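You operate a simulated robot arm through the tools that you are given. There is no shell and no other tool. Be economical: measure what you need, move in short steps, check, and stop when the job is done.

Carry out the task below with a simulated robot arm. There is one attempt and no reset: what you move stays moved.

Task
Push both safety bars home, pin them and tug the yellow one.
Fine: each bar home before its pin goes in.

Only the result counts: the job must be done as asked and must still hold three seconds after the hand-in. Knocking over, shifting, dropping, spilling or breaking anything else fails it.

Robot
A 7-joint arm with a two-finger parallel gripper on a trunk, on a base that drives. Base frame: it is fixed to the floor where the robot stands at the start and does not move with it; the origin is under the middle of the robot, x ahead of it, y to its left, z up. Lengths are in m, angles in degrees, forces in N, time in s.
With the tool pointing down near the work surface it reaches from about 0.48 to 0.92 m from the robot's upright axis, wherever it stands. Its first joint turns from -115.0 to 115.0 degrees. Places, roughly: blue safety bar [1.1, 0.1, 0.7]; blue bar pin [0.8, 0.2, 0.7]; yellow safety bar [0.8, 1.2, 0.7]; yellow bar pin [0.5, 1, 0.7]. Payload 3.91 kg.
The tool frame sits at the grasp point between the pads (the TCP): z along the fingers, y along the line on which they close. The tips reach 0.03 m beyond it. The gripper opens to 0.11 m. The fingers are 0.02 m wide and 0.01 m thick; the gripper's body (0.048 by 0.112 m) begins 0.055 m behind the TCP.
Orientation is that of the tool frame in the base frame, as a unit quaternion [x, y, z, w]. With the fingers straight down and closing along the base's y, the tool's x points along the base's -x, its y along +y and its z along -z.

Tools
- The arm moves only by the tool arm_command. Its argument "increments" is a list of rows, each a list of 7 numbers: the shift along the tool's x, y, z in m, then the turn, a rotation vector about the tool's x, y, z in degrees, then the finger opening in m, from 0 to 0.11. In form: [[x, y, z, rx, ry, rz, fingers], ...]. A call has 1 to 12 rows; each row is the pose to reach, as a shift and turn from the pose commanded when the call began, along the tool's axes at that moment. Each row takes 0.2 s and may step no farther than 0.05 m and 8.6 degrees from the row before; otherwise, or with a gripper value out of range, the whole call is refused. A pose out of reach is approached as far as the arm can. The call stops where the force on the tool passes 80 N (or 10 N more than at its start, if that is more) or the arm is blocked; 0.2 s more then pass. The fingers move at their own pace (about 0.153 m/s each) and stop on an object; they squeeze with about 32 N. The grip force told is the motor's: it shows also when the fingers shut on nothing. Time passes only in rows, and 0.2 s behind the last, so rows that repeat a pose let the fingers close. The reply holds the time, the measured pose of the TCP, the force on the tool along the base axes, the opening and the grip force, in the units named above and with some noise.
- Cameras (640 x 400 px; columns grow to the right, rows downward): "scene" is now at [0.2304, 0.216, 1.2933]; the picture's right is [0.13, -0.99, 0.00], its down [-0.01, -0.00, -1.00] and it looks along [0.99, 0.13, -0.01] (base axes); focal length 214 px, centre (320, 200). "wrist" rides on the gripper at [0.072, 0.017, -0.103] in the tool frame; the picture's right is [-0.23, 0.97, 0.00], its down [-0.76, -0.18, -0.62] and it looks along [-0.61, -0.14, 0.78] (tool axes); focal length 222 px, centre (320, 200). There is no depth. A picture from a camera that has moved, and an enlarged one, comes with that camera's place and axes in the base frame and with its lens.
- get_image(camera): a new picture of that camera. The clock stands still meanwhile.
- raise_lower(by): slides the trunk up (or, below 0, down) by that many m; the arm and the scene camera ride with it, the base frame stays. It gives what a move gives, with no picture.
- steer(legs): drives the robot by 1 to 6 legs, each [ahead, left, turn to the left] in m, m and degrees, along the robot's own axes; the way and the turn of a leg run together, so that a leg with both is an arc; at most 1.5 m and 180 degrees a leg. The arm and the cameras ride along, it lands a little off, and it stops where it bumps. It gives what a move gives.
- aim_head(pan, tilt): turns the head with the scene camera to pan (to the left, within 80 degrees either way) and tilt (down, from -29 to 69), counted from straight ahead of the robot. It gives what a move gives.
- zoom(camera, box): a new picture of the part [left, top, right, bottom] of that camera's present view, enlarged. The clock stands still meanwhile.
- sign_off(): hands the job in; it is judged then, once.

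Go step by step. Nothing tells you exact positions but the pictures and the camera data: compare them with the known pose of the tool, close in by small moves and look again before you grip or let go. The budget is 120 turns and 82 pictures, counting those below and the enlarged ones. Unless the task says otherwise, let go and move clear before handing in, and close with one line.

The tools are called after ">>>" as name(argument=value, ...) on one line, values as JSON. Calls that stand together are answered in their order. arm_command: Moves the arm, as the interface text tells. Its arguments: {"type":"object","properties":{"increments":{"type":"array","items":{"type":"array","items":{"type":"number"}}}},"required":["increments"]} The other tools are called the same way: raise_lower (by) slides the trunk up or down; steer (legs) drives the base; aim_head (pan, tilt) turns the head that bears the scene camera; get_image (camera) takes a picture; zoom (camera, box) takes an enlarged picture of a part of a camera's view; sign_off () hands the job in.

At the start:

```text
clock: 0.0
tcp_pos: [0.2691, 0.2852, 0.971]
tcp_rot: [0.011, 1.0, -0.005, -0.002]
ft_force: [0.2, 0.4, -0.4]
gripper_width: 0.1098
gripper_force: 0.1
trunk travel left (down, up): [-0.575, 0.415]
robot x, y, heading: [0.0027, 0.0015, -0.0]
head pan, tilt: [80.2, 68.8]
```

scene: 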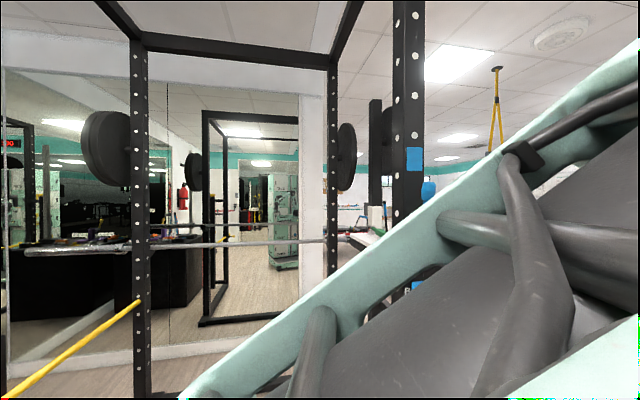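
wrist: 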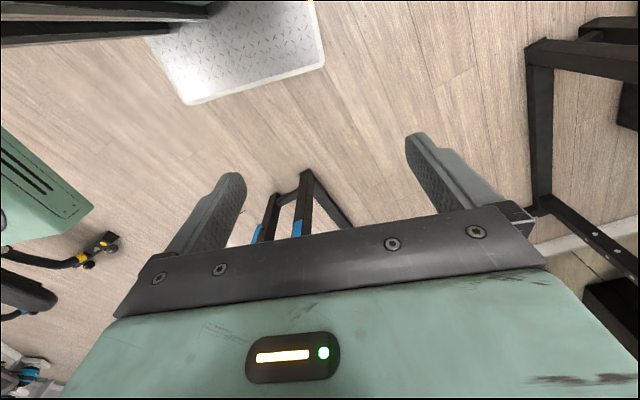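

I see a gym power rack ahead with a yellow bar to the left and blue marks on an upright. I'll turn the head to look around the whole scene first.

>>> aim_head(pan=0, tilt=30)

>>> get_image(camera="scene")

```text
clock: 1.5
tcp_pos: [0.2831, 0.2817, 0.969]
tcp_rot: [0.029, 1.0, -0.009, 0.001]
ft_force: [0.3, -0.1, -0.1]
gripper_width: 0.1099
gripper_force: 0.1
trunk travel left (down, up): [-0.575, 0.415]
robot x, y, heading: [-0.0028, -0.0042, -0.2]
head pan, tilt: [0.0, 30.0]
```

```text
79 pictures are left
camera scene: at [0.2305, 0.2302, 1.2737], right [0.27, -0.96, 0.0], down [-0.22, -0.06, -0.97], along [0.94, 0.27, -0.22], focal length 214 px, centre (320, 200)
```

scene: 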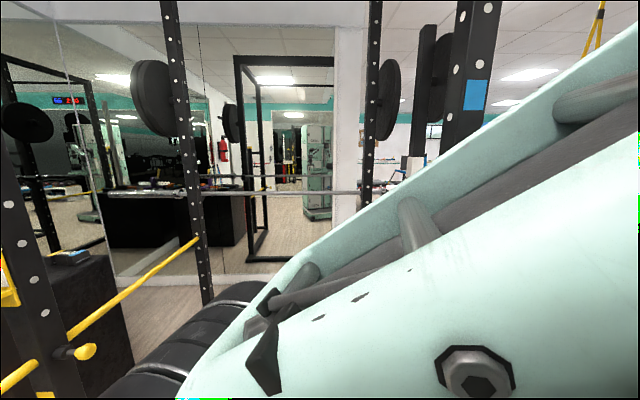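

The arm blocks the right half; the yellow bar is at the left. I'll pan left and down for the yellow side, and take a picture there.

>>> aim_head(pan=45, tilt=35)

>>> get_image(camera="scene")

```text
clock: 2.6
tcp_pos: [0.2844, 0.2832, 0.9664]
tcp_rot: [0.029, 1.0, -0.011, -0.002]
ft_force: [0.7, -0.4, -0.5]
gripper_width: 0.1099
gripper_force: 0.1
trunk travel left (down, up): [-0.575, 0.415]
robot x, y, heading: [0.0001, -0.0009, -0.0]
head pan, tilt: [45.0, 35.0]
```

```text
78 pictures are left
camera scene: at [0.2296, 0.2335, 1.2708], right [0.31, -0.95, 0.0], down [-0.24, -0.08, -0.97], along [0.92, 0.3, -0.25], focal length 214 px, centre (320, 200)
```

scene: 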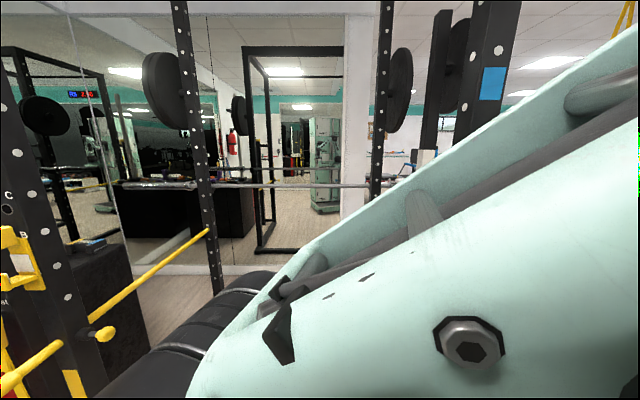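

The camera turned only a little despite the read-out of 45°. I'll test with a big change to see how the head really answers.

>>> aim_head(pan=80, tilt=60)

>>> get_image(camera="scene")

>>> get_image(camera="wrist")

```text
clock: 3.7
tcp_pos: [0.2835, 0.2848, 0.9659]
tcp_rot: [0.03, 0.999, -0.012, -0.001]
ft_force: [0.4, 0.3, -0.2]
gripper_width: 0.1098
gripper_force: 0.0
trunk travel left (down, up): [-0.575, 0.415]
robot x, y, heading: [-0.0015, -0.0023, -0.2]
head pan, tilt: [80.0, 60.0]
```

```text
77 pictures are left
camera scene: at [0.2294, 0.2342, 1.2702], right [0.32, -0.95, 0.0], down [-0.25, -0.08, -0.97], along [0.92, 0.31, -0.26], focal length 214 px, centre (320, 200)
```

scene: 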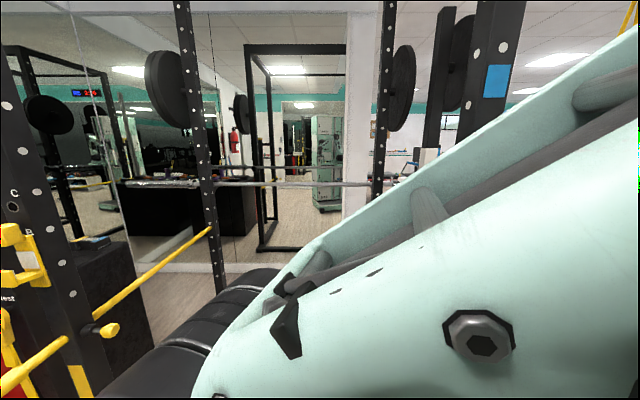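

```text
76 pictures are left
camera wrist: at [0.2128, 0.307, 1.0693], right [0.28, 0.96, -0.02], down [0.75, -0.21, 0.63], along [0.59, -0.2, -0.78], focal length 222 px, centre (320, 200)
```

wrist: 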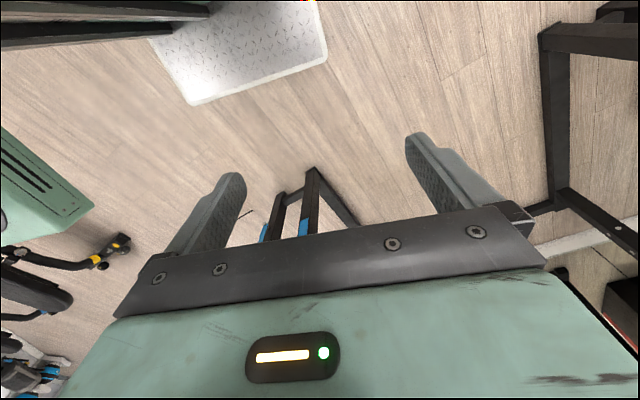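

Head read-outs change but the view hardly does, so the head may be jammed by the arm. I'll move the arm forward and to the right a bit, in the free space, and look again.

>>> arm_command(increments=[[-0.04, -0.02, 0, 0, 0, 0, 0.11], [-0.08, -0.04, 0, 0, 0, 0, 0.11], [-0.12, -0.06, 0, 0, 0, 0, 0.11], [-0.16, -0.09, 0, 0, 0, 0, 0.11], [-0.2, -0.12, 0, 0, 0, 0, 0.11]])

>>> aim_head(pan=0, tilt=30)

>>> get_image(camera="scene")

```text
clock: 4.9
tcp_pos: [0.4692, 0.1569, 0.9732]
tcp_rot: [0.012, 1.0, -0.005, -0.001]
ft_force: [0.3, 0.3, 0.6]
gripper_width: 0.1101
gripper_force: 0.0
trunk travel left (down, up): [-0.575, 0.415]
robot x, y, heading: [0.0024, 0.0011, -0.2]
head pan, tilt: [80.0, 60.0]
```

```text
clock: 6.4
tcp_pos: [0.4687, 0.1565, 0.9726]
tcp_rot: [0.01, 1.0, -0.004, -0.001]
ft_force: [0.9, 0.1, 0.1]
gripper_width: 0.1104
gripper_force: 0.1
trunk travel left (down, up): [-0.575, 0.415]
robot x, y, heading: [-0.0003, 0.0014, -0.0]
head pan, tilt: [0.0, 30.0]
```

```text
75 pictures are left
camera scene: at [0.2312, 0.2047, 1.2462], right [0.0, -1.0, 0.0], down [-0.5, 0.0, -0.87], along [0.87, 0.0, -0.5], focal length 214 px, centre (320, 200)
```

scene: 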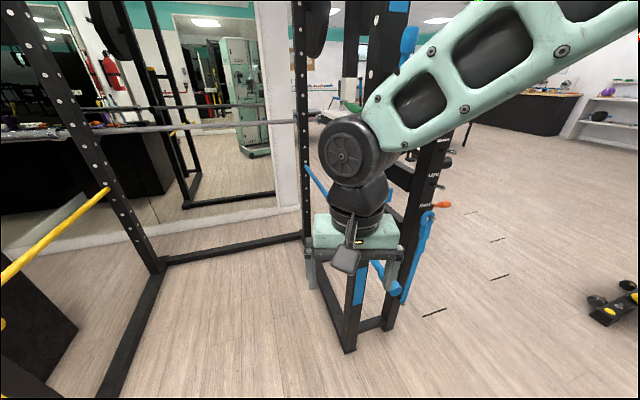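

The head is free now. The blue bar runs from the far upright to the near right upright, with its pin (orange grip?) hanging near. Next I look at the yellow side.

>>> aim_head(pan=60, tilt=35)

>>> get_image(camera="scene")

>>> get_image(camera="wrist")

```text
clock: 7.7
tcp_pos: [0.4686, 0.1579, 0.9731]
tcp_rot: [0.012, 1.0, -0.005, -0.001]
ft_force: [0.5, 0.3, 0.4]
gripper_width: 0.11
gripper_force: 0.0
trunk travel left (down, up): [-0.575, 0.415]
robot x, y, heading: [-0.0031, 0.003, -0.1]
head pan, tilt: [60.0, 35.0]
```

```text
74 pictures are left
camera scene: at [0.1848, 0.2809, 1.2384], right [0.87, -0.5, 0.0], down [-0.29, -0.5, -0.82], along [0.41, 0.71, -0.57], focal length 214 px, centre (320, 200)
```

scene: 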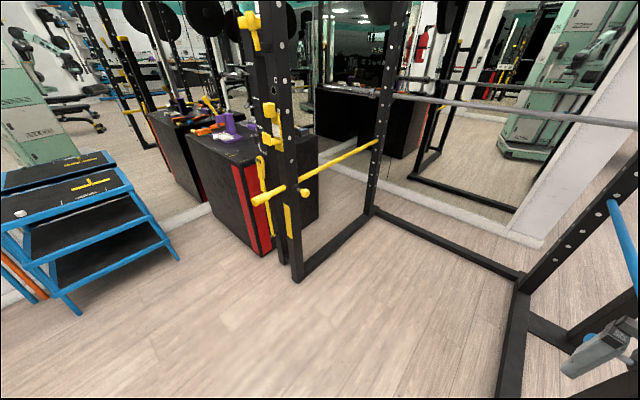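

```text
73 pictures are left
camera wrist: at [0.3964, 0.1775, 1.0765], right [0.25, 0.97, -0.01], down [0.76, -0.19, 0.62], along [0.6, -0.16, -0.78], focal length 222 px, centre (320, 200)
```

wrist: 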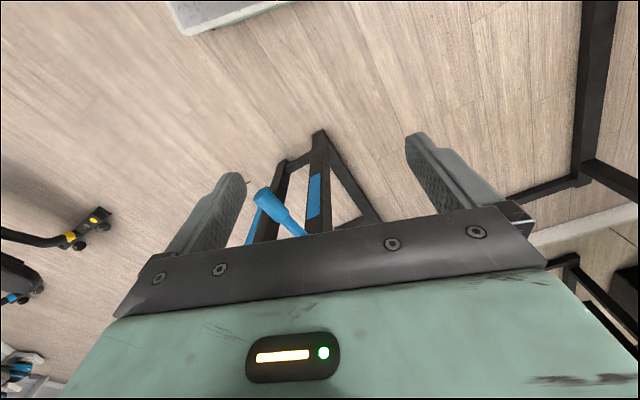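

I zoom in on the yellow bar's front upright to find its pin.

>>> zoom(camera="scene", box=[200, 80, 400, 290])

>>> zoom(camera="scene", box=[235, 90, 335, 220])

```text
1.90 times, centred on (300, 185) of scene
camera zoom: at [0.1848, 0.2809, 1.2384], right [0.87, -0.5, 0.0], down [-0.29, -0.5, -0.82], along [0.41, 0.71, -0.57], focal length 408 px, centre (358, 229)
```

zoom: 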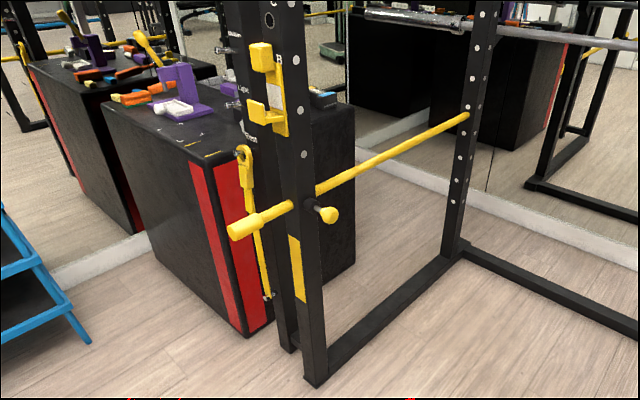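

```text
3.08 times, centred on (285, 155) of scene
camera zoom: at [0.1848, 0.2809, 1.2384], right [0.87, -0.5, 0.0], down [-0.29, -0.5, -0.82], along [0.41, 0.71, -0.57], focal length 660 px, centre (428, 338)
```

zoom: 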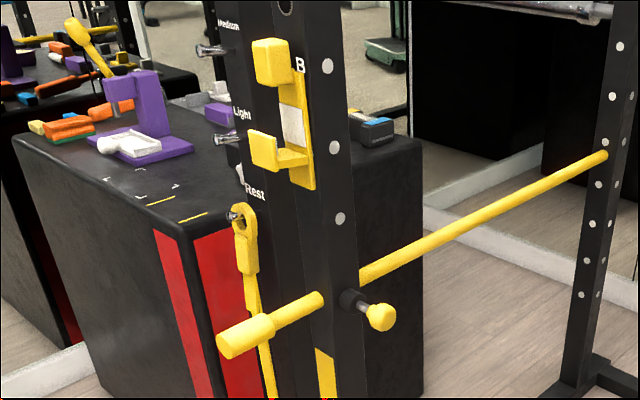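

The yellow bar's handle sticks out of its front upright, with a yellow knob (the pin) on the upright's inner side; the rack stands turned by about 17°. I move the arm to the right to clear the view of the blue side.

>>> arm_command(increments=[[0, -0.05, 0, 0, 0, 0, 0.11], [0.01, -0.1, 0, 0, 0, 0, 0.11], [0.02, -0.15, 0, 0, 0, 0, 0.11], [0.03, -0.2, 0, 0, 0, 0, 0.11], [0.04, -0.245, 0, 0, 0, 0, 0.11], [0.05, -0.29, 0, 0, 0, 0, 0.11], [0.06, -0.335, 0, 0, 0, 0, 0.11], [0.07, -0.38, 0, 0, 0, 0, 0.11], [0.08, -0.42, 0, 0, 0, 0, 0.11], [0.09, -0.46, 0, 0, 0, 0, 0.11], [0.09, -0.5, 0, 0, 0, 0, 0.11]])

>>> aim_head(pan=-5, tilt=35)

>>> get_image(camera="scene")

```text
refused: row 2 steps farther than a row can; nothing moved
```

```text
clock: 9.1
tcp_pos: [0.4678, 0.1565, 0.972]
tcp_rot: [0.012, 1.0, -0.005, -0.001]
ft_force: [-0.3, -0.2, -1.1]
gripper_width: 0.1099
gripper_force: 0.0
trunk travel left (down, up): [-0.575, 0.415]
robot x, y, heading: [0.0006, -0.0, 0.2]
head pan, tilt: [-5.0, 35.0]
```

```text
70 pictures are left
camera scene: at [0.2285, 0.1971, 1.2384], right [-0.09, -1.0, 0.0], down [-0.57, 0.05, -0.82], along [0.82, -0.07, -0.57], focal length 214 px, centre (320, 200)
```

scene: 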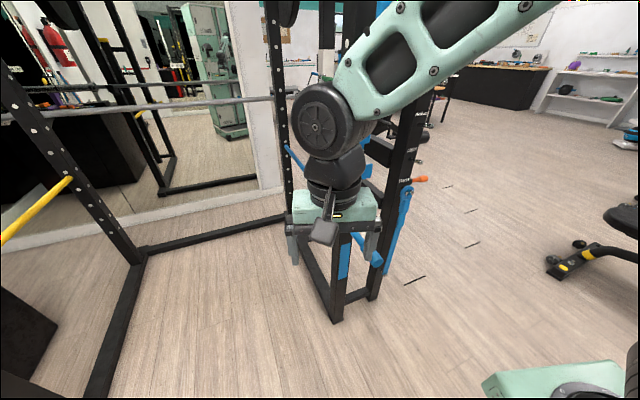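

>>> arm_command(increments=[[0, -0.045, 0, 0, 0, 0, 0.11], [0.01, -0.09, 0, 0, 0, 0, 0.11], [0.02, -0.135, 0, 0, 0, 0, 0.11], [0.03, -0.18, 0, 0, 0, 0, 0.11], [0.04, -0.225, 0, 0, 0, 0, 0.11], [0.05, -0.27, 0, 0, 0, 0, 0.11], [0.06, -0.315, 0, 0, 0, 0, 0.11], [0.07, -0.36, 0, 0, 0, 0, 0.11], [0.08, -0.4, 0, 0, 0, 0, 0.11], [0.09, -0.44, 0, 0, 0, 0, 0.11], [0.09, -0.48, 0, 0, 0, 0, 0.11]])

>>> get_image(camera="scene")

>>> zoom(camera="scene", box=[260, 100, 440, 330])

```text
clock: 11.4
tcp_pos: [0.3669, -0.3169, 0.9785]
tcp_rot: [0.011, 1.0, -0.005, -0.001]
ft_force: [-0.5, 0.0, -0.2]
gripper_width: 0.11
gripper_force: 0.1
out of reach, approached as far as the arm can: row 5, 6, 7, 8, 9
trunk travel left (down, up): [-0.575, 0.415]
robot x, y, heading: [0.0015, -0.0047, -0.3]
head pan, tilt: [-5.0, 35.0]
```

```text
69 pictures are left
camera scene: at [0.2283, 0.1973, 1.2384], right [-0.09, -1.0, 0.0], down [-0.57, 0.05, -0.82], along [0.82, -0.07, -0.57], focal length 214 px, centre (320, 200)
```

scene: 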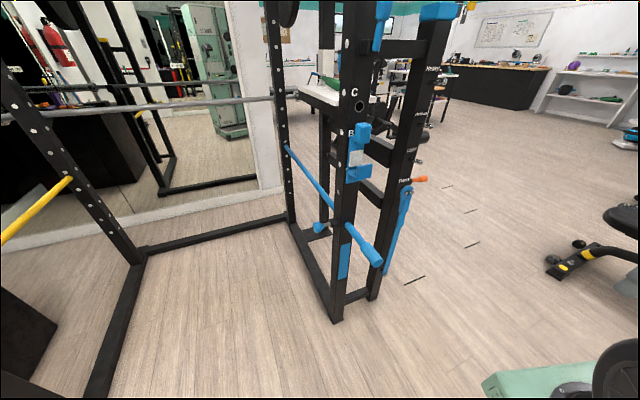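

```text
1.74 times, centred on (350, 215) of scene
camera zoom: at [0.2283, 0.1973, 1.2384], right [-0.09, -1.0, 0.0], down [-0.57, 0.05, -0.82], along [0.82, -0.07, -0.57], focal length 373 px, centre (268, 174)
```

zoom: 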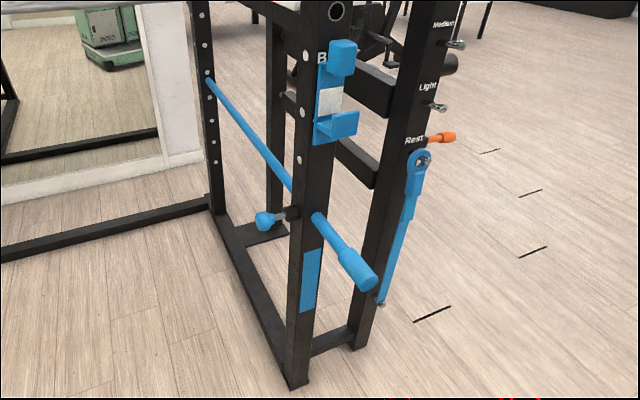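

Blue handle end lies near (0.665, -0.02, 0.70), bar axis about 17° left of x, blue knob near (0.815, 0.147, 0.70). I bring the gripper in front of the handle end, closed and yawed to the rack axis, then tilt it forward.

>>> arm_command(increments=[[-0.015, 0.042, 0, 0, 0, -4, 0.05], [-0.03, 0.084, 0, 0, 0, -8, 0.0], [-0.05, 0.126, 0, 0, 0, -12, 0.0], [-0.075, 0.168, 0, 0, 0, -17, 0.0], [-0.105, 0.207, 0, 0, 0, -17, 0.0], [-0.133, 0.247, 0, 0, 0, -17, 0.0], [-0.133, 0.247, 0, 0, 0, -17, 0.0]])

>>> arm_command(increments=[[0, 0, 0, 0, -8, 0, 0], [0, 0, 0, 0, -16, 0, 0], [0, 0, 0, 0, -24, 0, 0], [0, 0, 0, 0, -32, 0, 0], [0, 0, 0, 0, -40, 0, 0], [0, 0, 0, 0, -48, 0, 0], [0, 0, 0, 0, -55, 0, 0], [0, 0, 0, 0, -60, 0, 0], [0, 0, 0, 0, -60, 0, 0]])

>>> get_image(camera="wrist")

>>> get_image(camera="scene")

```text
clock: 13.1
tcp_pos: [0.5034, -0.0723, 0.9755]
tcp_rot: [-0.137, 0.991, -0.006, -0.001]
ft_force: [-0.2, 0.0, -0.5]
gripper_width: 0.0
gripper_force: 32.7
out of reach, approached as far as the arm can: row 2, 3
trunk travel left (down, up): [-0.575, 0.415]
robot x, y, heading: [0.0007, -0.0015, 0.1]
head pan, tilt: [-5.0, 35.0]
```

```text
clock: 15.1
tcp_pos: [0.6153, -0.0659, 1.0684]
tcp_rot: [-0.121, 0.858, 0.064, 0.494]
ft_force: [0.0, -0.1, 0.3]
gripper_width: 0.0002
gripper_force: 31.8
out of reach, approached as far as the arm can: row 3, 4, 5, 6, 7, 8, 9
trunk travel left (down, up): [-0.575, 0.415]
robot x, y, heading: [-0.0015, 0.0, -0.1]
head pan, tilt: [-5.0, 35.0]
```

```text
67 pictures are left
camera wrist: at [0.4893, -0.0818, 1.0574], right [-0.15, 0.97, 0.19], down [-0.1, -0.2, 0.97], along [0.98, 0.13, 0.13], focal length 222 px, centre (320, 200)
```

wrist: 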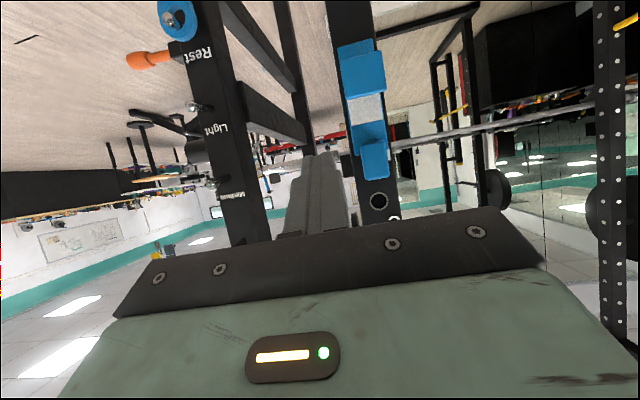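

```text
66 pictures are left
camera scene: at [0.2285, 0.197, 1.2384], right [-0.09, -1.0, 0.0], down [-0.57, 0.05, -0.82], along [0.82, -0.07, -0.57], focal length 214 px, centre (320, 200)
```

scene: 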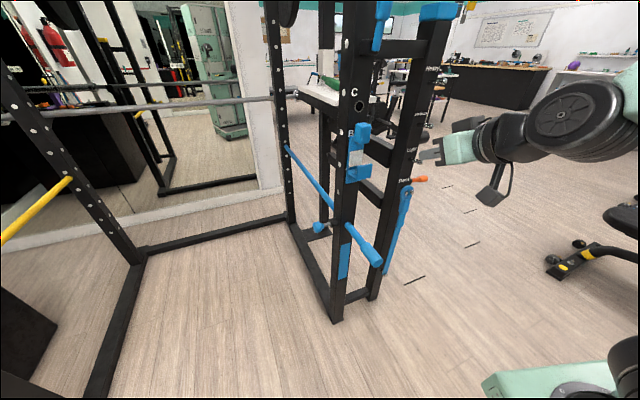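

The fingers point forward, about 30° down, but are cramped near the shoulder. I back the base 0.15 m and lower the trunk so that the tool comes to bar height behind the handle.

>>> steer(legs=[[-0.17, 0, 0]])

>>> raise_lower(by=-0.3)

>>> arm_command(increments=[[0, 0, 0, 0, 0, 0, 0]])

>>> get_image(camera="scene")

```text
clock: 16.5
tcp_pos: [0.4477, -0.0629, 1.0674]
tcp_rot: [-0.122, 0.858, 0.065, 0.494]
ft_force: [0.9, 0.2, 0.3]
gripper_width: 0.0
gripper_force: 32.1
trunk travel left (down, up): [-0.575, 0.415]
robot x, y, heading: [-0.1674, -0.0014, 0.3]
head pan, tilt: [-5.0, 35.0]
```

```text
clock: 19.5
tcp_pos: [0.4477, -0.0632, 0.7672]
tcp_rot: [-0.122, 0.858, 0.065, 0.494]
ft_force: [0.5, 0.5, 0.4]
gripper_width: 0.0001
gripper_force: 32.2
trunk travel left (down, up): [-0.275, 0.715]
robot x, y, heading: [-0.1665, 0.0006, 0.2]
head pan, tilt: [-5.0, 35.0]
```

```text
clock: 19.9
tcp_pos: [0.448, -0.0624, 0.7685]
tcp_rot: [-0.122, 0.859, 0.065, 0.493]
ft_force: [-0.5, -0.2, -0.5]
gripper_width: 0.0
gripper_force: 32.0
trunk travel left (down, up): [-0.275, 0.715]
robot x, y, heading: [-0.166, 0.0002, 0.1]
head pan, tilt: [-5.0, 35.0]
```

```text
65 pictures are left
camera scene: at [0.0602, 0.1975, 0.9384], right [-0.08, -1.0, 0.0], down [-0.57, 0.05, -0.82], along [0.82, -0.07, -0.57], focal length 214 px, centre (320, 200)
```

scene: 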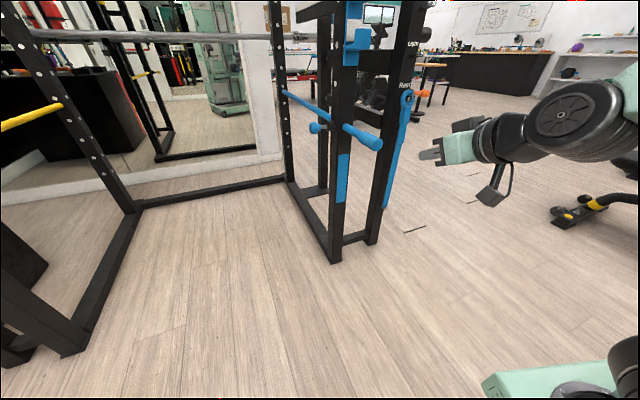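

Triangulating from the two views: blue handle end ≈ (0.63, -0.005, 0.735), blue knob ≈ (0.78, 0.15, 0.733). I move the tip to about 3 cm before the handle end and check.

>>> arm_command(increments=[[-0.014, 0.001, 0.032, 0, 0, 0, 0], [-0.027, 0.002, 0.064, 0, 0, 0, 0], [-0.04, 0.003, 0.096, 0, 0, 0, 0], [-0.054, 0.004, 0.129, 0, 0, 0, 0]])

>>> get_image(camera="wrist")

>>> zoom(camera="scene", box=[270, 60, 470, 220])

```text
clock: 20.9
tcp_pos: [0.5803, -0.0208, 0.7485]
tcp_rot: [-0.122, 0.859, 0.065, 0.494]
ft_force: [-0.4, 0.2, 0.7]
gripper_width: 0.0
gripper_force: 32.0
trunk travel left (down, up): [-0.275, 0.715]
robot x, y, heading: [-0.1674, -0.0034, 0.0]
head pan, tilt: [-5.0, 35.0]
```

```text
64 pictures are left
camera wrist: at [0.4543, -0.0384, 0.739], right [-0.16, 0.97, 0.19], down [-0.1, -0.2, 0.97], along [0.98, 0.13, 0.13], focal length 222 px, centre (320, 200)
```

wrist: 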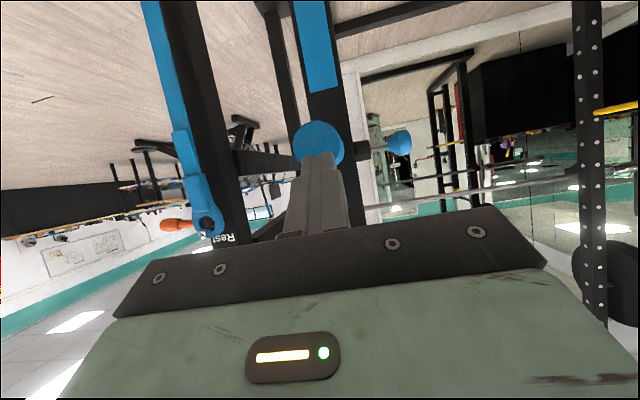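

```text
2.50 times, centred on (370, 140) of scene
camera zoom: at [0.0602, 0.1974, 0.9384], right [-0.08, -1.0, 0.0], down [-0.57, 0.05, -0.82], along [0.82, -0.07, -0.57], focal length 536 px, centre (195, 350)
```

zoom: 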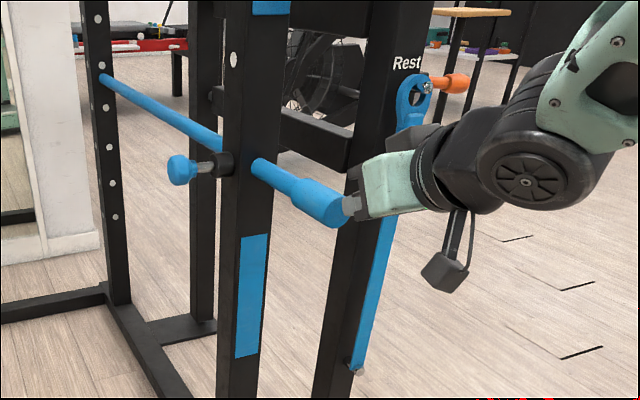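

The tip is aligned with the handle end, about 1 cm high. I lower slightly and push along the bar axis in small steps.

>>> arm_command(increments=[[0.0097, 0.005, 0.007, 0, 0, 0, 0], [-0.0003, 0.0056, 0.0242, 0, 0, 0, 0], [-0.008, 0.006, 0.0372, 0, 0, 0, 0], [-0.0155, 0.0065, 0.05, 0, 0, 0, 0], [-0.023, 0.007, 0.063, 0, 0, 0, 0], [-0.0305, 0.0074, 0.076, 0, 0, 0, 0], [-0.0305, 0.0074, 0.076, 0, 0, 0, 0]])

>>> zoom(camera="scene", box=[270, 60, 470, 220])

```text
clock: 22.5
tcp_pos: [0.6564, 0.0072, 0.7376]
tcp_rot: [-0.122, 0.859, 0.065, 0.493]
ft_force: [0.3, -0.3, -0.3]
gripper_width: 0.0001
gripper_force: 31.9
trunk travel left (down, up): [-0.275, 0.715]
robot x, y, heading: [-0.1666, -0.0024, 0.1]
head pan, tilt: [-5.0, 35.0]
```

```text
2.50 times, centred on (370, 140) of scene
camera zoom: at [0.0603, 0.1975, 0.9384], right [-0.08, -1.0, 0.0], down [-0.57, 0.05, -0.82], along [0.82, -0.07, -0.57], focal length 536 px, centre (195, 350)
```

zoom: 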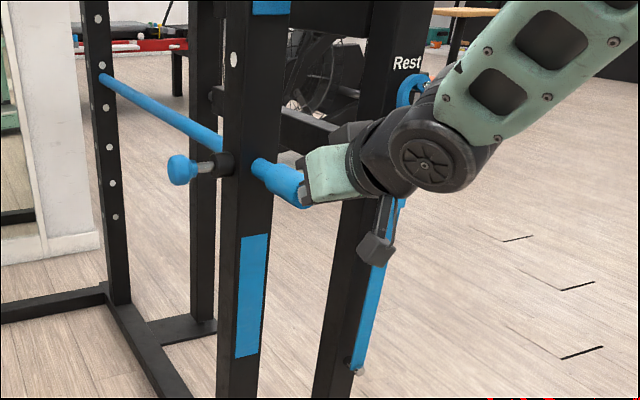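

The bar slid in with almost no force; the handle's shoulder is now close to the upright. I push on in smaller steps until it blocks.

>>> arm_command(increments=[[-0.005, 0.0003, 0.0086, 0, 0, 0, 0], [-0.01, 0.0006, 0.0172, 0, 0, 0, 0], [-0.015, 0.0009, 0.0258, 0, 0, 0, 0], [-0.02, 0.0012, 0.0344, 0, 0, 0, 0], [-0.025, 0.0015, 0.043, 0, 0, 0, 0]])

>>> zoom(camera="scene", box=[270, 60, 470, 220])

```text
clock: 23.4
tcp_pos: [0.6822, 0.0151, 0.7356]
tcp_rot: [-0.121, 0.861, 0.063, 0.49]
ft_force: [-38.6, -7.9, 16.0]
gripper_width: 0.0
gripper_force: 32.2
trunk travel left (down, up): [-0.275, 0.715]
robot x, y, heading: [-0.1689, -0.0017, 0.2]
head pan, tilt: [-5.0, 35.0]
stopped in row 4: the force on the tool passed its limit (the readings are from after the stop); the commanded pose is now the measured one
```

```text
2.50 times, centred on (370, 140) of scene
camera zoom: at [0.0577, 0.1969, 0.9391], right [-0.08, -1.0, 0.0], down [-0.57, 0.05, -0.82], along [0.82, -0.07, -0.57], focal length 536 px, centre (195, 350)
```

zoom: 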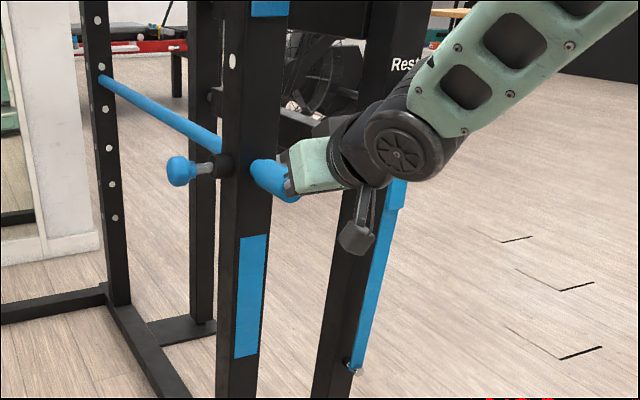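

The bar hit its stop with the handle's shoulder at the upright: blue is home. Now I back off, move to the inner side and roll the gripper 90° so a slim finger side faces the blue knob.

>>> arm_command(increments=[[0.015, -0.001, -0.026, 0, 0, 0, 0], [0.03, -0.002, -0.052, 0, 0, 0, 0], [0.03, 0.043, -0.053, 0, 0, 0, 0], [0.03, 0.088, -0.055, 0, 0, 0, 0], [0.03, 0.133, -0.056, 0, 0, 0, 0], [0.03, 0.178, -0.057, 0, 0, 0, 0], [0.03, 0.178, -0.057, 0, 0, 0, 0]])

>>> arm_command(increments=[[0, 0, 0, 0, 0, 8.2, 0], [0, 0, 0, 0, 0, 16.4, 0], [0, 0, 0, 0, 0, 24.6, 0], [0, 0, 0, 0, 0, 32.8, 0], [0, 0, 0, 0, 0, 41, 0], [0, 0, 0, 0, 0, 49.2, 0], [0, 0, 0, 0, 0, 57.4, 0], [0, 0, 0, 0, 0, 65.6, 0], [0, 0, 0, 0, 0, 73.8, 0], [0, 0, 0, 0, 0, 82, 0], [0, 0, 0, 0, 0, 90, 0], [0, 0, 0, 0, 0, 90, 0]])

>>> get_image(camera="scene")

>>> get_image(camera="wrist")

```text
clock: 25.0
tcp_pos: [0.5749, 0.1705, 0.735]
tcp_rot: [-0.122, 0.861, 0.063, 0.489]
ft_force: [-0.1, 0.8, -0.3]
gripper_width: 0.0001
gripper_force: 32.0
trunk travel left (down, up): [-0.275, 0.715]
robot x, y, heading: [-0.1662, 0.0012, 0.3]
head pan, tilt: [-5.0, 35.0]
```

```text
clock: 27.6
tcp_pos: [0.5751, 0.1713, 0.7365]
tcp_rot: [0.523, 0.695, 0.39, 0.302]
ft_force: [-0.2, 0.2, -0.5]
gripper_width: 0.0
gripper_force: 32.1
trunk travel left (down, up): [-0.275, 0.715]
robot x, y, heading: [-0.1683, -0.0011, 0.4]
head pan, tilt: [-5.0, 35.0]
```

```text
60 pictures are left
camera scene: at [0.0595, 0.1972, 0.9384], right [-0.08, -1.0, 0.0], down [-0.57, 0.05, -0.82], along [0.82, -0.07, -0.57], focal length 214 px, centre (320, 200)
```

scene: 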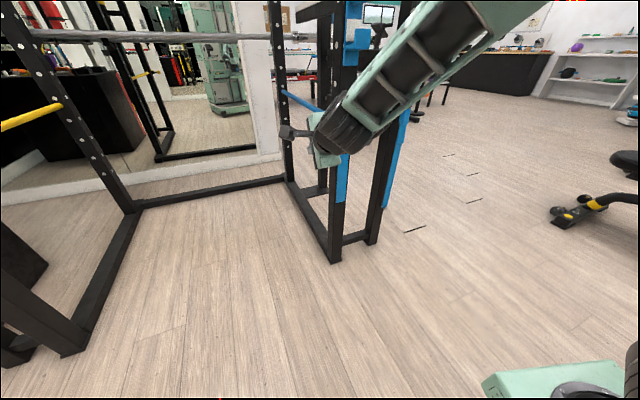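

```text
59 pictures are left
camera wrist: at [0.4781, 0.2198, 0.8034], right [0.54, -0.08, 0.84], down [-0.4, -0.9, 0.17], along [0.74, -0.43, -0.52], focal length 222 px, centre (320, 200)
```

wrist: 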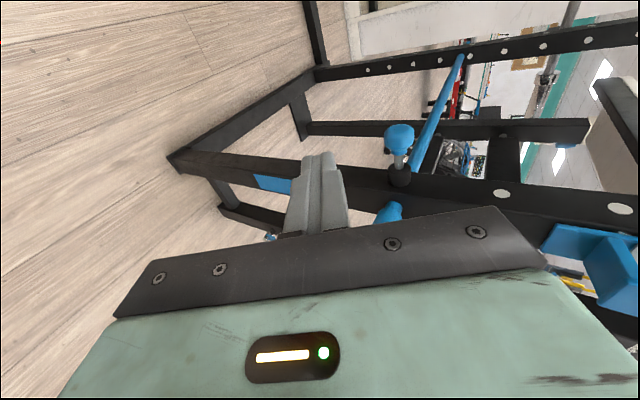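

The wrist view puts the blue knob at about (0.78, 0.164, 0.727). I move the fingers in alongside it, about 3 cm clear on the inner side.

>>> arm_command(increments=[[-0.001, 0.018, 0.032, 0, 0, 0, 0], [-0.003, 0.036, 0.064, 0, 0, 0, 0], [-0.004, 0.055, 0.096, 0, 0, 0, 0], [-0.006, 0.073, 0.128, 0, 0, 0, 0], [-0.007, 0.091, 0.16, 0, 0, 0, 0], [-0.007, 0.091, 0.16, 0, 0, 0, 0]])

>>> get_image(camera="wrist")

```text
clock: 29.0
tcp_pos: [0.7521, 0.2131, 0.7309]
tcp_rot: [0.523, 0.694, 0.391, 0.301]
ft_force: [-0.8, 0.0, 0.7]
gripper_width: 0.0
gripper_force: 31.3
trunk travel left (down, up): [-0.275, 0.715]
robot x, y, heading: [-0.1697, 0.0036, 0.1]
head pan, tilt: [-5.0, 35.0]
```

```text
58 pictures are left
camera wrist: at [0.6549, 0.263, 0.7976], right [0.54, -0.08, 0.84], down [-0.4, -0.9, 0.17], along [0.74, -0.43, -0.52], focal length 222 px, centre (320, 200)
```

wrist: 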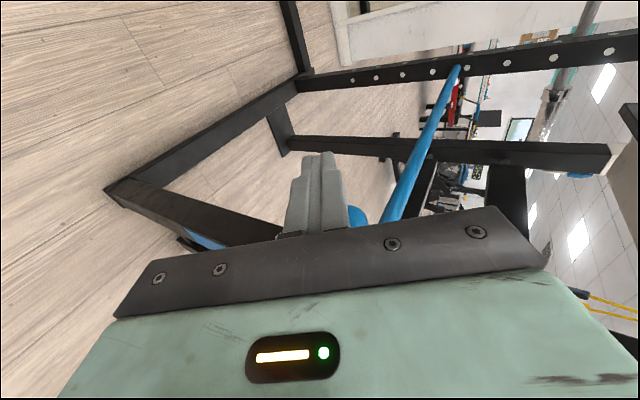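

The knob sits just beside and slightly above the fingertips. I shift up a little and push toward the upright in 1 cm steps.

>>> arm_command(increments=[[0, 0.0156, 0.003, 0, 0, 0, 0], [-0.01, 0.0156, 0.003, 0, 0, 0, 0], [-0.02, 0.0156, 0.003, 0, 0, 0, 0], [-0.03, 0.0156, 0.004, 0, 0, 0, 0], [-0.038, 0.0156, 0.004, 0, 0, 0, 0]])

>>> get_image(camera="wrist")

```text
clock: 30.2
tcp_pos: [0.7753, 0.1806, 0.7423]
tcp_rot: [0.524, 0.695, 0.39, 0.301]
ft_force: [-0.6, 0.3, 0.0]
gripper_width: 0.0
gripper_force: 32.1
trunk travel left (down, up): [-0.275, 0.715]
robot x, y, heading: [-0.1687, 0.0007, 0.1]
head pan, tilt: [-5.0, 35.0]
```

```text
57 pictures are left
camera wrist: at [0.6784, 0.23, 0.8096], right [0.54, -0.08, 0.84], down [-0.4, -0.9, 0.17], along [0.74, -0.43, -0.52], focal length 222 px, centre (320, 200)
```

wrist: 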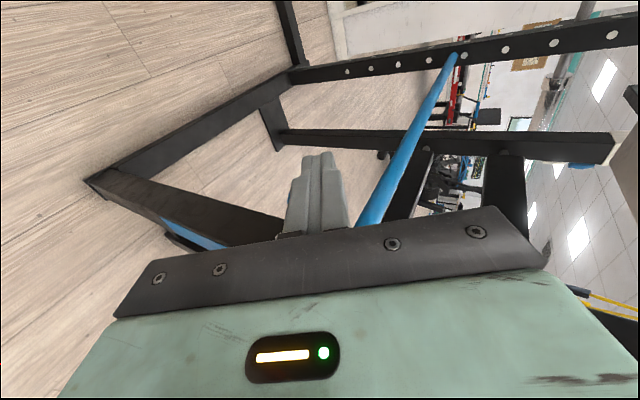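

The knob is now hidden behind the fingers and contact should be near; I keep pushing.

>>> arm_command(increments=[[-0.008, 0, 0, 0, 0, 0, 0], [-0.016, 0, 0, 0, 0, 0, 0], [-0.024, 0, 0, 0, 0, 0, 0], [-0.032, 0, 0.001, 0, 0, 0, 0], [-0.04, 0, 0.001, 0, 0, 0, 0]])

>>> get_image(camera="wrist")

```text
clock: 31.4
tcp_pos: [0.7805, 0.1562, 0.742]
tcp_rot: [0.517, 0.7, 0.396, 0.294]
ft_force: [-14.3, 39.8, -1.8]
gripper_width: 0.0001
gripper_force: 31.3
trunk travel left (down, up): [-0.275, 0.715]
robot x, y, heading: [-0.1679, 0.0044, 0.2]
head pan, tilt: [-5.0, 35.0]
```

```text
56 pictures are left
camera wrist: at [0.6829, 0.2022, 0.8107], right [0.54, -0.07, 0.84], down [-0.38, -0.91, 0.17], along [0.75, -0.41, -0.52], focal length 222 px, centre (320, 200)
```

wrist: 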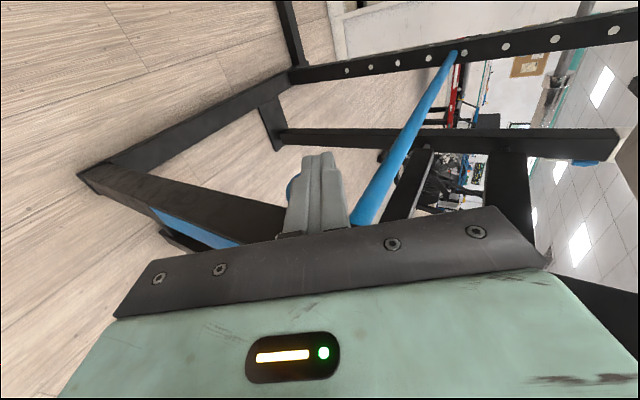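

There is 40 N on the tool: the fingers bear on the knob, slightly above its centre. I back off to see how far the pin has gone in.

>>> arm_command(increments=[[0.03, 0, 0, 0, 0, 0, 0], [0.07, 0, 0, 0, 0, 0, 0], [0.09, -0.02, -0.04, 0, 0, 0, 0], [0.09, -0.04, -0.08, 0, 0, 0, 0], [0.09, -0.06, -0.12, 0, 0, 0, 0], [0.09, -0.06, -0.12, 0, 0, 0, 0]])

>>> zoom(camera="wrist", box=[260, 60, 500, 260])

```text
clock: 32.8
tcp_pos: [0.6331, 0.1915, 0.7518]
tcp_rot: [0.523, 0.696, 0.39, 0.301]
ft_force: [-0.3, -0.6, -0.3]
gripper_width: 0.0002
gripper_force: 31.5
trunk travel left (down, up): [-0.275, 0.715]
robot x, y, heading: [-0.1674, -0.0019, 0.2]
head pan, tilt: [-5.0, 35.0]
```

```text
2.00 times, centred on (380, 160) of wrist
camera zoom: at [0.5356, 0.2414, 0.8191], right [0.54, -0.08, 0.84], down [-0.4, -0.9, 0.18], along [0.74, -0.43, -0.52], focal length 444 px, centre (200, 280)
```

zoom: 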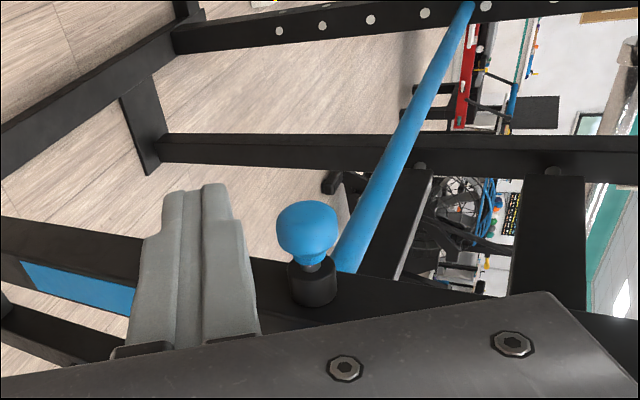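

The pin has moved about 2 cm; a short gap is left before the collar. I go in again, centred on the knob's height (0.727), and press harder.

>>> arm_command(increments=[[0, 0.016, 0.04, 0, 0, 0, 0], [0, 0.032, 0.08, 0, 0, 0, 0], [-0.01, 0.049, 0.124, 0, 0, 0, 0], [-0.0455, 0.049, 0.124, 0, 0, 0, 0], [-0.06, 0.049, 0.124, 0, 0, 0, 0], [-0.07, 0.049, 0.124, 0, 0, 0, 0], [-0.08, 0.049, 0.124, 0, 0, 0, 0], [-0.09, 0.049, 0.125, 0, 0, 0, 0], [-0.1, 0.049, 0.125, 0, 0, 0, 0], [-0.11, 0.049, 0.125, 0, 0, 0, 0]])

>>> arm_command(increments=[[0.03, 0, 0, 0, 0, 0, 0], [0.07, 0, 0, 0, 0, 0, 0], [0.09, -0.02, -0.04, 0, 0, 0, 0], [0.09, -0.04, -0.08, 0, 0, 0, 0], [0.09, -0.06, -0.12, 0, 0, 0, 0], [0.09, -0.06, -0.12, 0, 0, 0, 0]])

>>> zoom(camera="wrist", box=[260, 60, 500, 260])

```text
clock: 35.1
tcp_pos: [0.7785, 0.1551, 0.7331]
tcp_rot: [0.508, 0.705, 0.406, 0.282]
ft_force: [-2.0, 6.9, -1.2]
gripper_width: 0.0001
gripper_force: 32.3
trunk travel left (down, up): [-0.275, 0.715]
robot x, y, heading: [-0.1688, 0.001, 0.2]
head pan, tilt: [-5.0, 35.0]
stopped in row 10: the force on the tool passed its limit (the readings are from after the stop); the commanded pose is now the measured one
```

```text
clock: 36.5
tcp_pos: [0.6261, 0.1945, 0.7433]
tcp_rot: [0.51, 0.704, 0.405, 0.284]
ft_force: [-0.4, -0.2, 0.7]
gripper_width: 0.0001
gripper_force: 32.0
trunk travel left (down, up): [-0.275, 0.715]
robot x, y, heading: [-0.1667, 0.0035, 0.4]
head pan, tilt: [-5.0, 35.0]
```

```text
2.00 times, centred on (380, 160) of wrist
camera zoom: at [0.5266, 0.2385, 0.8112], right [0.55, -0.07, 0.83], down [-0.35, -0.92, 0.15], along [0.76, -0.38, -0.53], focal length 444 px, centre (200, 280)
```

zoom: 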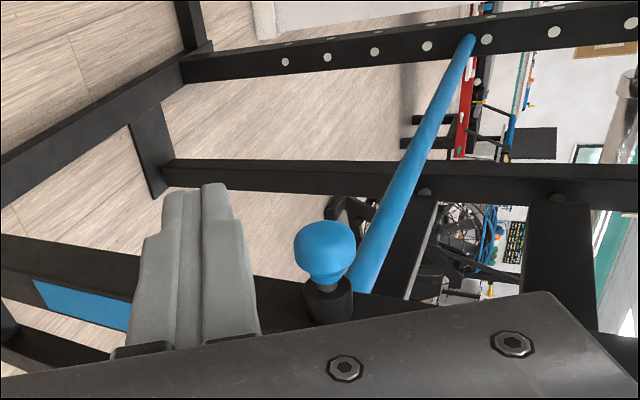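

The pin stopped hard at the same place, so it seems seated; I need to check that the bar is still home and compare. I move the arm left to clear the scene view.

>>> arm_command(increments=[[0.04, -0.02, -0.02, 0, 0, 0, 0], [0.08, -0.04, -0.03, 0, 0, 0, 0], [0.125, -0.04, -0.03, 0, 0, 0, 0], [0.17, -0.04, -0.03, 0, 0, 0, 0], [0.215, -0.04, -0.03, 0, 0, 0, 0], [0.26, -0.04, -0.03, 0, 0, 0, 0], [0.3, -0.04, -0.03, 0, 0, 0, 0]])

>>> get_image(camera="scene")

>>> zoom(camera="wrist", box=[200, 0, 640, 250])

```text
clock: 38.1
tcp_pos: [0.4827, 0.4615, 0.7302]
tcp_rot: [0.509, 0.704, 0.406, 0.285]
ft_force: [0.0, 0.9, -0.2]
gripper_width: 0.0
gripper_force: 31.7
trunk travel left (down, up): [-0.275, 0.715]
robot x, y, heading: [-0.1668, 0.0011, 0.3]
head pan, tilt: [-5.0, 35.0]
```

```text
53 pictures are left
camera scene: at [0.059, 0.1984, 0.9384], right [-0.08, -1.0, 0.0], down [-0.57, 0.05, -0.82], along [0.82, -0.07, -0.57], focal length 214 px, centre (320, 200)
```

scene: 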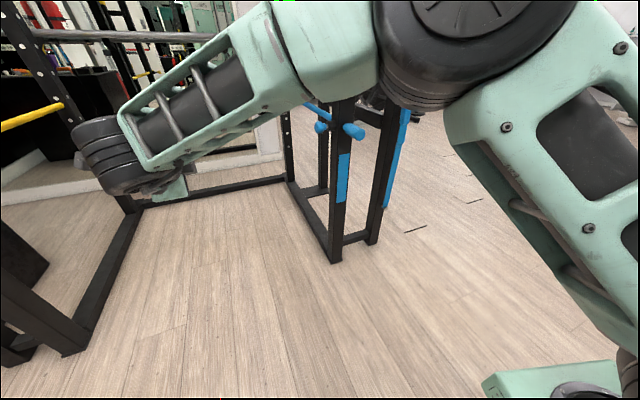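

```text
1.45 times, centred on (420, 125) of wrist
camera zoom: at [0.3835, 0.5047, 0.7986], right [0.55, -0.07, 0.83], down [-0.35, -0.92, 0.16], along [0.76, -0.38, -0.53], focal length 323 px, centre (174, 309)
```

zoom: 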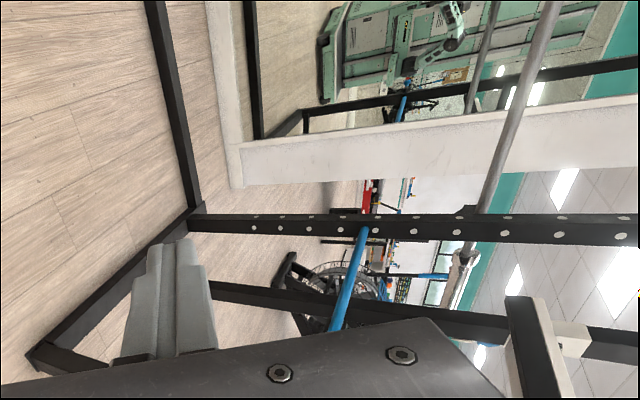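

>>> zoom(camera="scene", box=[300, 95, 380, 155])

```text
6.67 times, centred on (340, 125) of scene
camera zoom: at [0.059, 0.1984, 0.9384], right [-0.08, -1.0, 0.0], down [-0.57, 0.05, -0.82], along [0.82, -0.07, -0.57], focal length 1430 px, centre (187, 700)
```

zoom: 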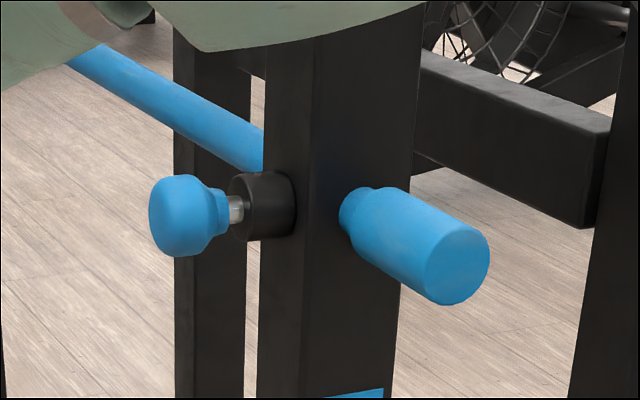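

The blue handle now sits close against the upright and the pin is in with only a short shaft showing. To be sure it holds I'll grip the blue handle and test it lightly; first I bring the arm back in front of it and roll the gripper back.

>>> arm_command(increments=[[-0.042, -0.003, -0.0092, 0, 0, 0, 0], [-0.084, -0.006, -0.0184, 0, 0, 0, 0.0], [-0.126, -0.008, -0.0276, 0, 0, 0, 0], [-0.168, -0.011, -0.0368, 0, 0, 0, 0], [-0.21, -0.014, -0.046, 0, 0, 0, 0], [-0.252, -0.017, -0.0552, 0, 0, 0, 0], [-0.294, -0.019, -0.0644, 0, 0, 0, 0], [-0.336, -0.022, -0.0736, 0, 0, 0, 0], [-0.378, -0.025, -0.0828, 0, 0, 0, 0], [-0.42, -0.028, -0.092, 0, 0, 0, 0.0], [-0.461, -0.03, -0.101, 0, 0, 0, 0]])

>>> arm_command(increments=[[0, 0, 0, 0, 0, -8.2, 0], [0, 0, 0, 0, 0, -16.4, 0], [0, 0, 0, 0, 0, -24.6, 0], [0, 0, 0, 0, 0, -32.8, 0], [0, 0, 0, 0, 0, -41, 0], [0, 0, 0, 0, 0, -49.2, 0], [0, 0, 0, 0, 0, -57.4, 0], [0, 0, 0, 0, 0, -65.6, 0], [0, 0, 0, 0, 0, -73.8, 0.03], [0, 0, 0, 0, 0, -82, 0.06], [0, 0, 0, 0, 0, -90, 0.08], [0, 0, 0, 0, 0, -90, 0.08]])

>>> get_image(camera="wrist")

>>> zoom(camera="scene", box=[290, 85, 410, 175])

```text
clock: 40.5
tcp_pos: [0.5335, -0.0049, 0.7479]
tcp_rot: [0.51, 0.704, 0.405, 0.284]
ft_force: [-0.2, 0.3, 0.3]
gripper_width: 0.0
gripper_force: 32.2
trunk travel left (down, up): [-0.275, 0.715]
robot x, y, heading: [-0.168, 0.0037, 0.5]
head pan, tilt: [-5.0, 35.0]
```

```text
clock: 43.1
tcp_pos: [0.5357, -0.0063, 0.7494]
tcp_rot: [-0.138, 0.858, 0.085, 0.488]
ft_force: [0.2, -0.4, 0.0]
gripper_width: 0.0799
gripper_force: 0.1
trunk travel left (down, up): [-0.275, 0.715]
robot x, y, heading: [-0.1672, 0.0038, 0.6]
head pan, tilt: [-5.0, 35.0]
```

```text
50 pictures are left
camera wrist: at [0.4106, -0.0296, 0.7393], right [-0.2, 0.96, 0.21], down [-0.08, -0.23, 0.97], along [0.98, 0.18, 0.12], focal length 222 px, centre (320, 200)
```

wrist: 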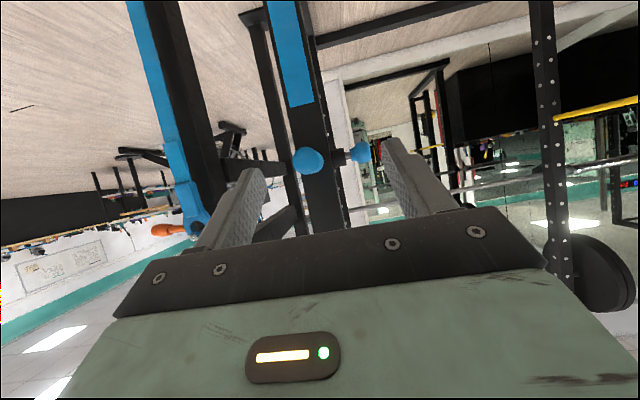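

```text
4.44 times, centred on (350, 130) of scene
camera zoom: at [0.0589, 0.1986, 0.9384], right [-0.08, -1.0, 0.0], down [-0.57, 0.05, -0.82], along [0.82, -0.07, -0.57], focal length 953 px, centre (187, 511)
```

zoom: 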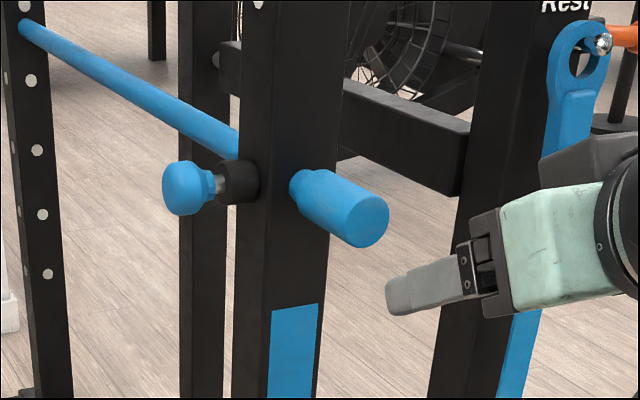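

The handle end reads (0.71, 0.02, 0.722). I straddle it with open fingers, close, and look at the force.

>>> arm_command(increments=[[-0.02, -0.016, 0.03, 0, 0, 0, 0.08], [-0.04, -0.032, 0.065, 0, 0, 0, 0.08], [-0.052, -0.032, 0.11, 0, 0, 0, 0.08], [-0.064, -0.032, 0.15, 0, 0, 0, 0.08], [-0.076, -0.032, 0.181, 0, 0, 0, 0.08], [-0.076, -0.032, 0.181, 0, 0, 0, 0.08]])

>>> arm_command(increments=[[0, 0, 0, 0, 0, 0, 0.0], [0, 0, 0, 0, 0, 0, 0.0], [0, 0, 0, 0, 0, 0, 0.0]])

>>> zoom(camera="scene", box=[290, 85, 410, 175])

```text
clock: 44.5
tcp_pos: [0.7293, 0.0274, 0.7225]
tcp_rot: [-0.137, 0.858, 0.086, 0.488]
ft_force: [0.0, 0.2, 0.2]
gripper_width: 0.08
gripper_force: 0.0
trunk travel left (down, up): [-0.275, 0.715]
robot x, y, heading: [-0.1703, 0.0031, 0.1]
head pan, tilt: [-5.0, 35.0]
```

```text
clock: 45.3
tcp_pos: [0.7319, 0.0239, 0.7228]
tcp_rot: [-0.135, 0.858, 0.085, 0.488]
ft_force: [21.1, -18.2, -1.6]
gripper_width: 0.0376
gripper_force: 44.6
trunk travel left (down, up): [-0.275, 0.715]
robot x, y, heading: [-0.1664, 0.0002, 0.1]
head pan, tilt: [-5.0, 35.0]
```

```text
4.44 times, centred on (350, 130) of scene
camera zoom: at [0.0597, 0.1979, 0.9384], right [-0.08, -1.0, 0.0], down [-0.57, 0.05, -0.82], along [0.82, -0.07, -0.57], focal length 953 px, centre (187, 511)
```

zoom: 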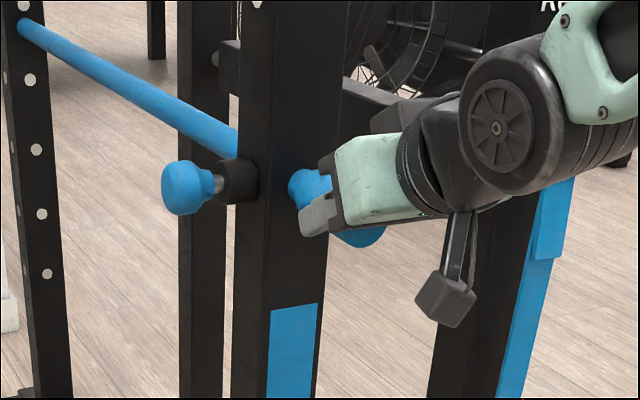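

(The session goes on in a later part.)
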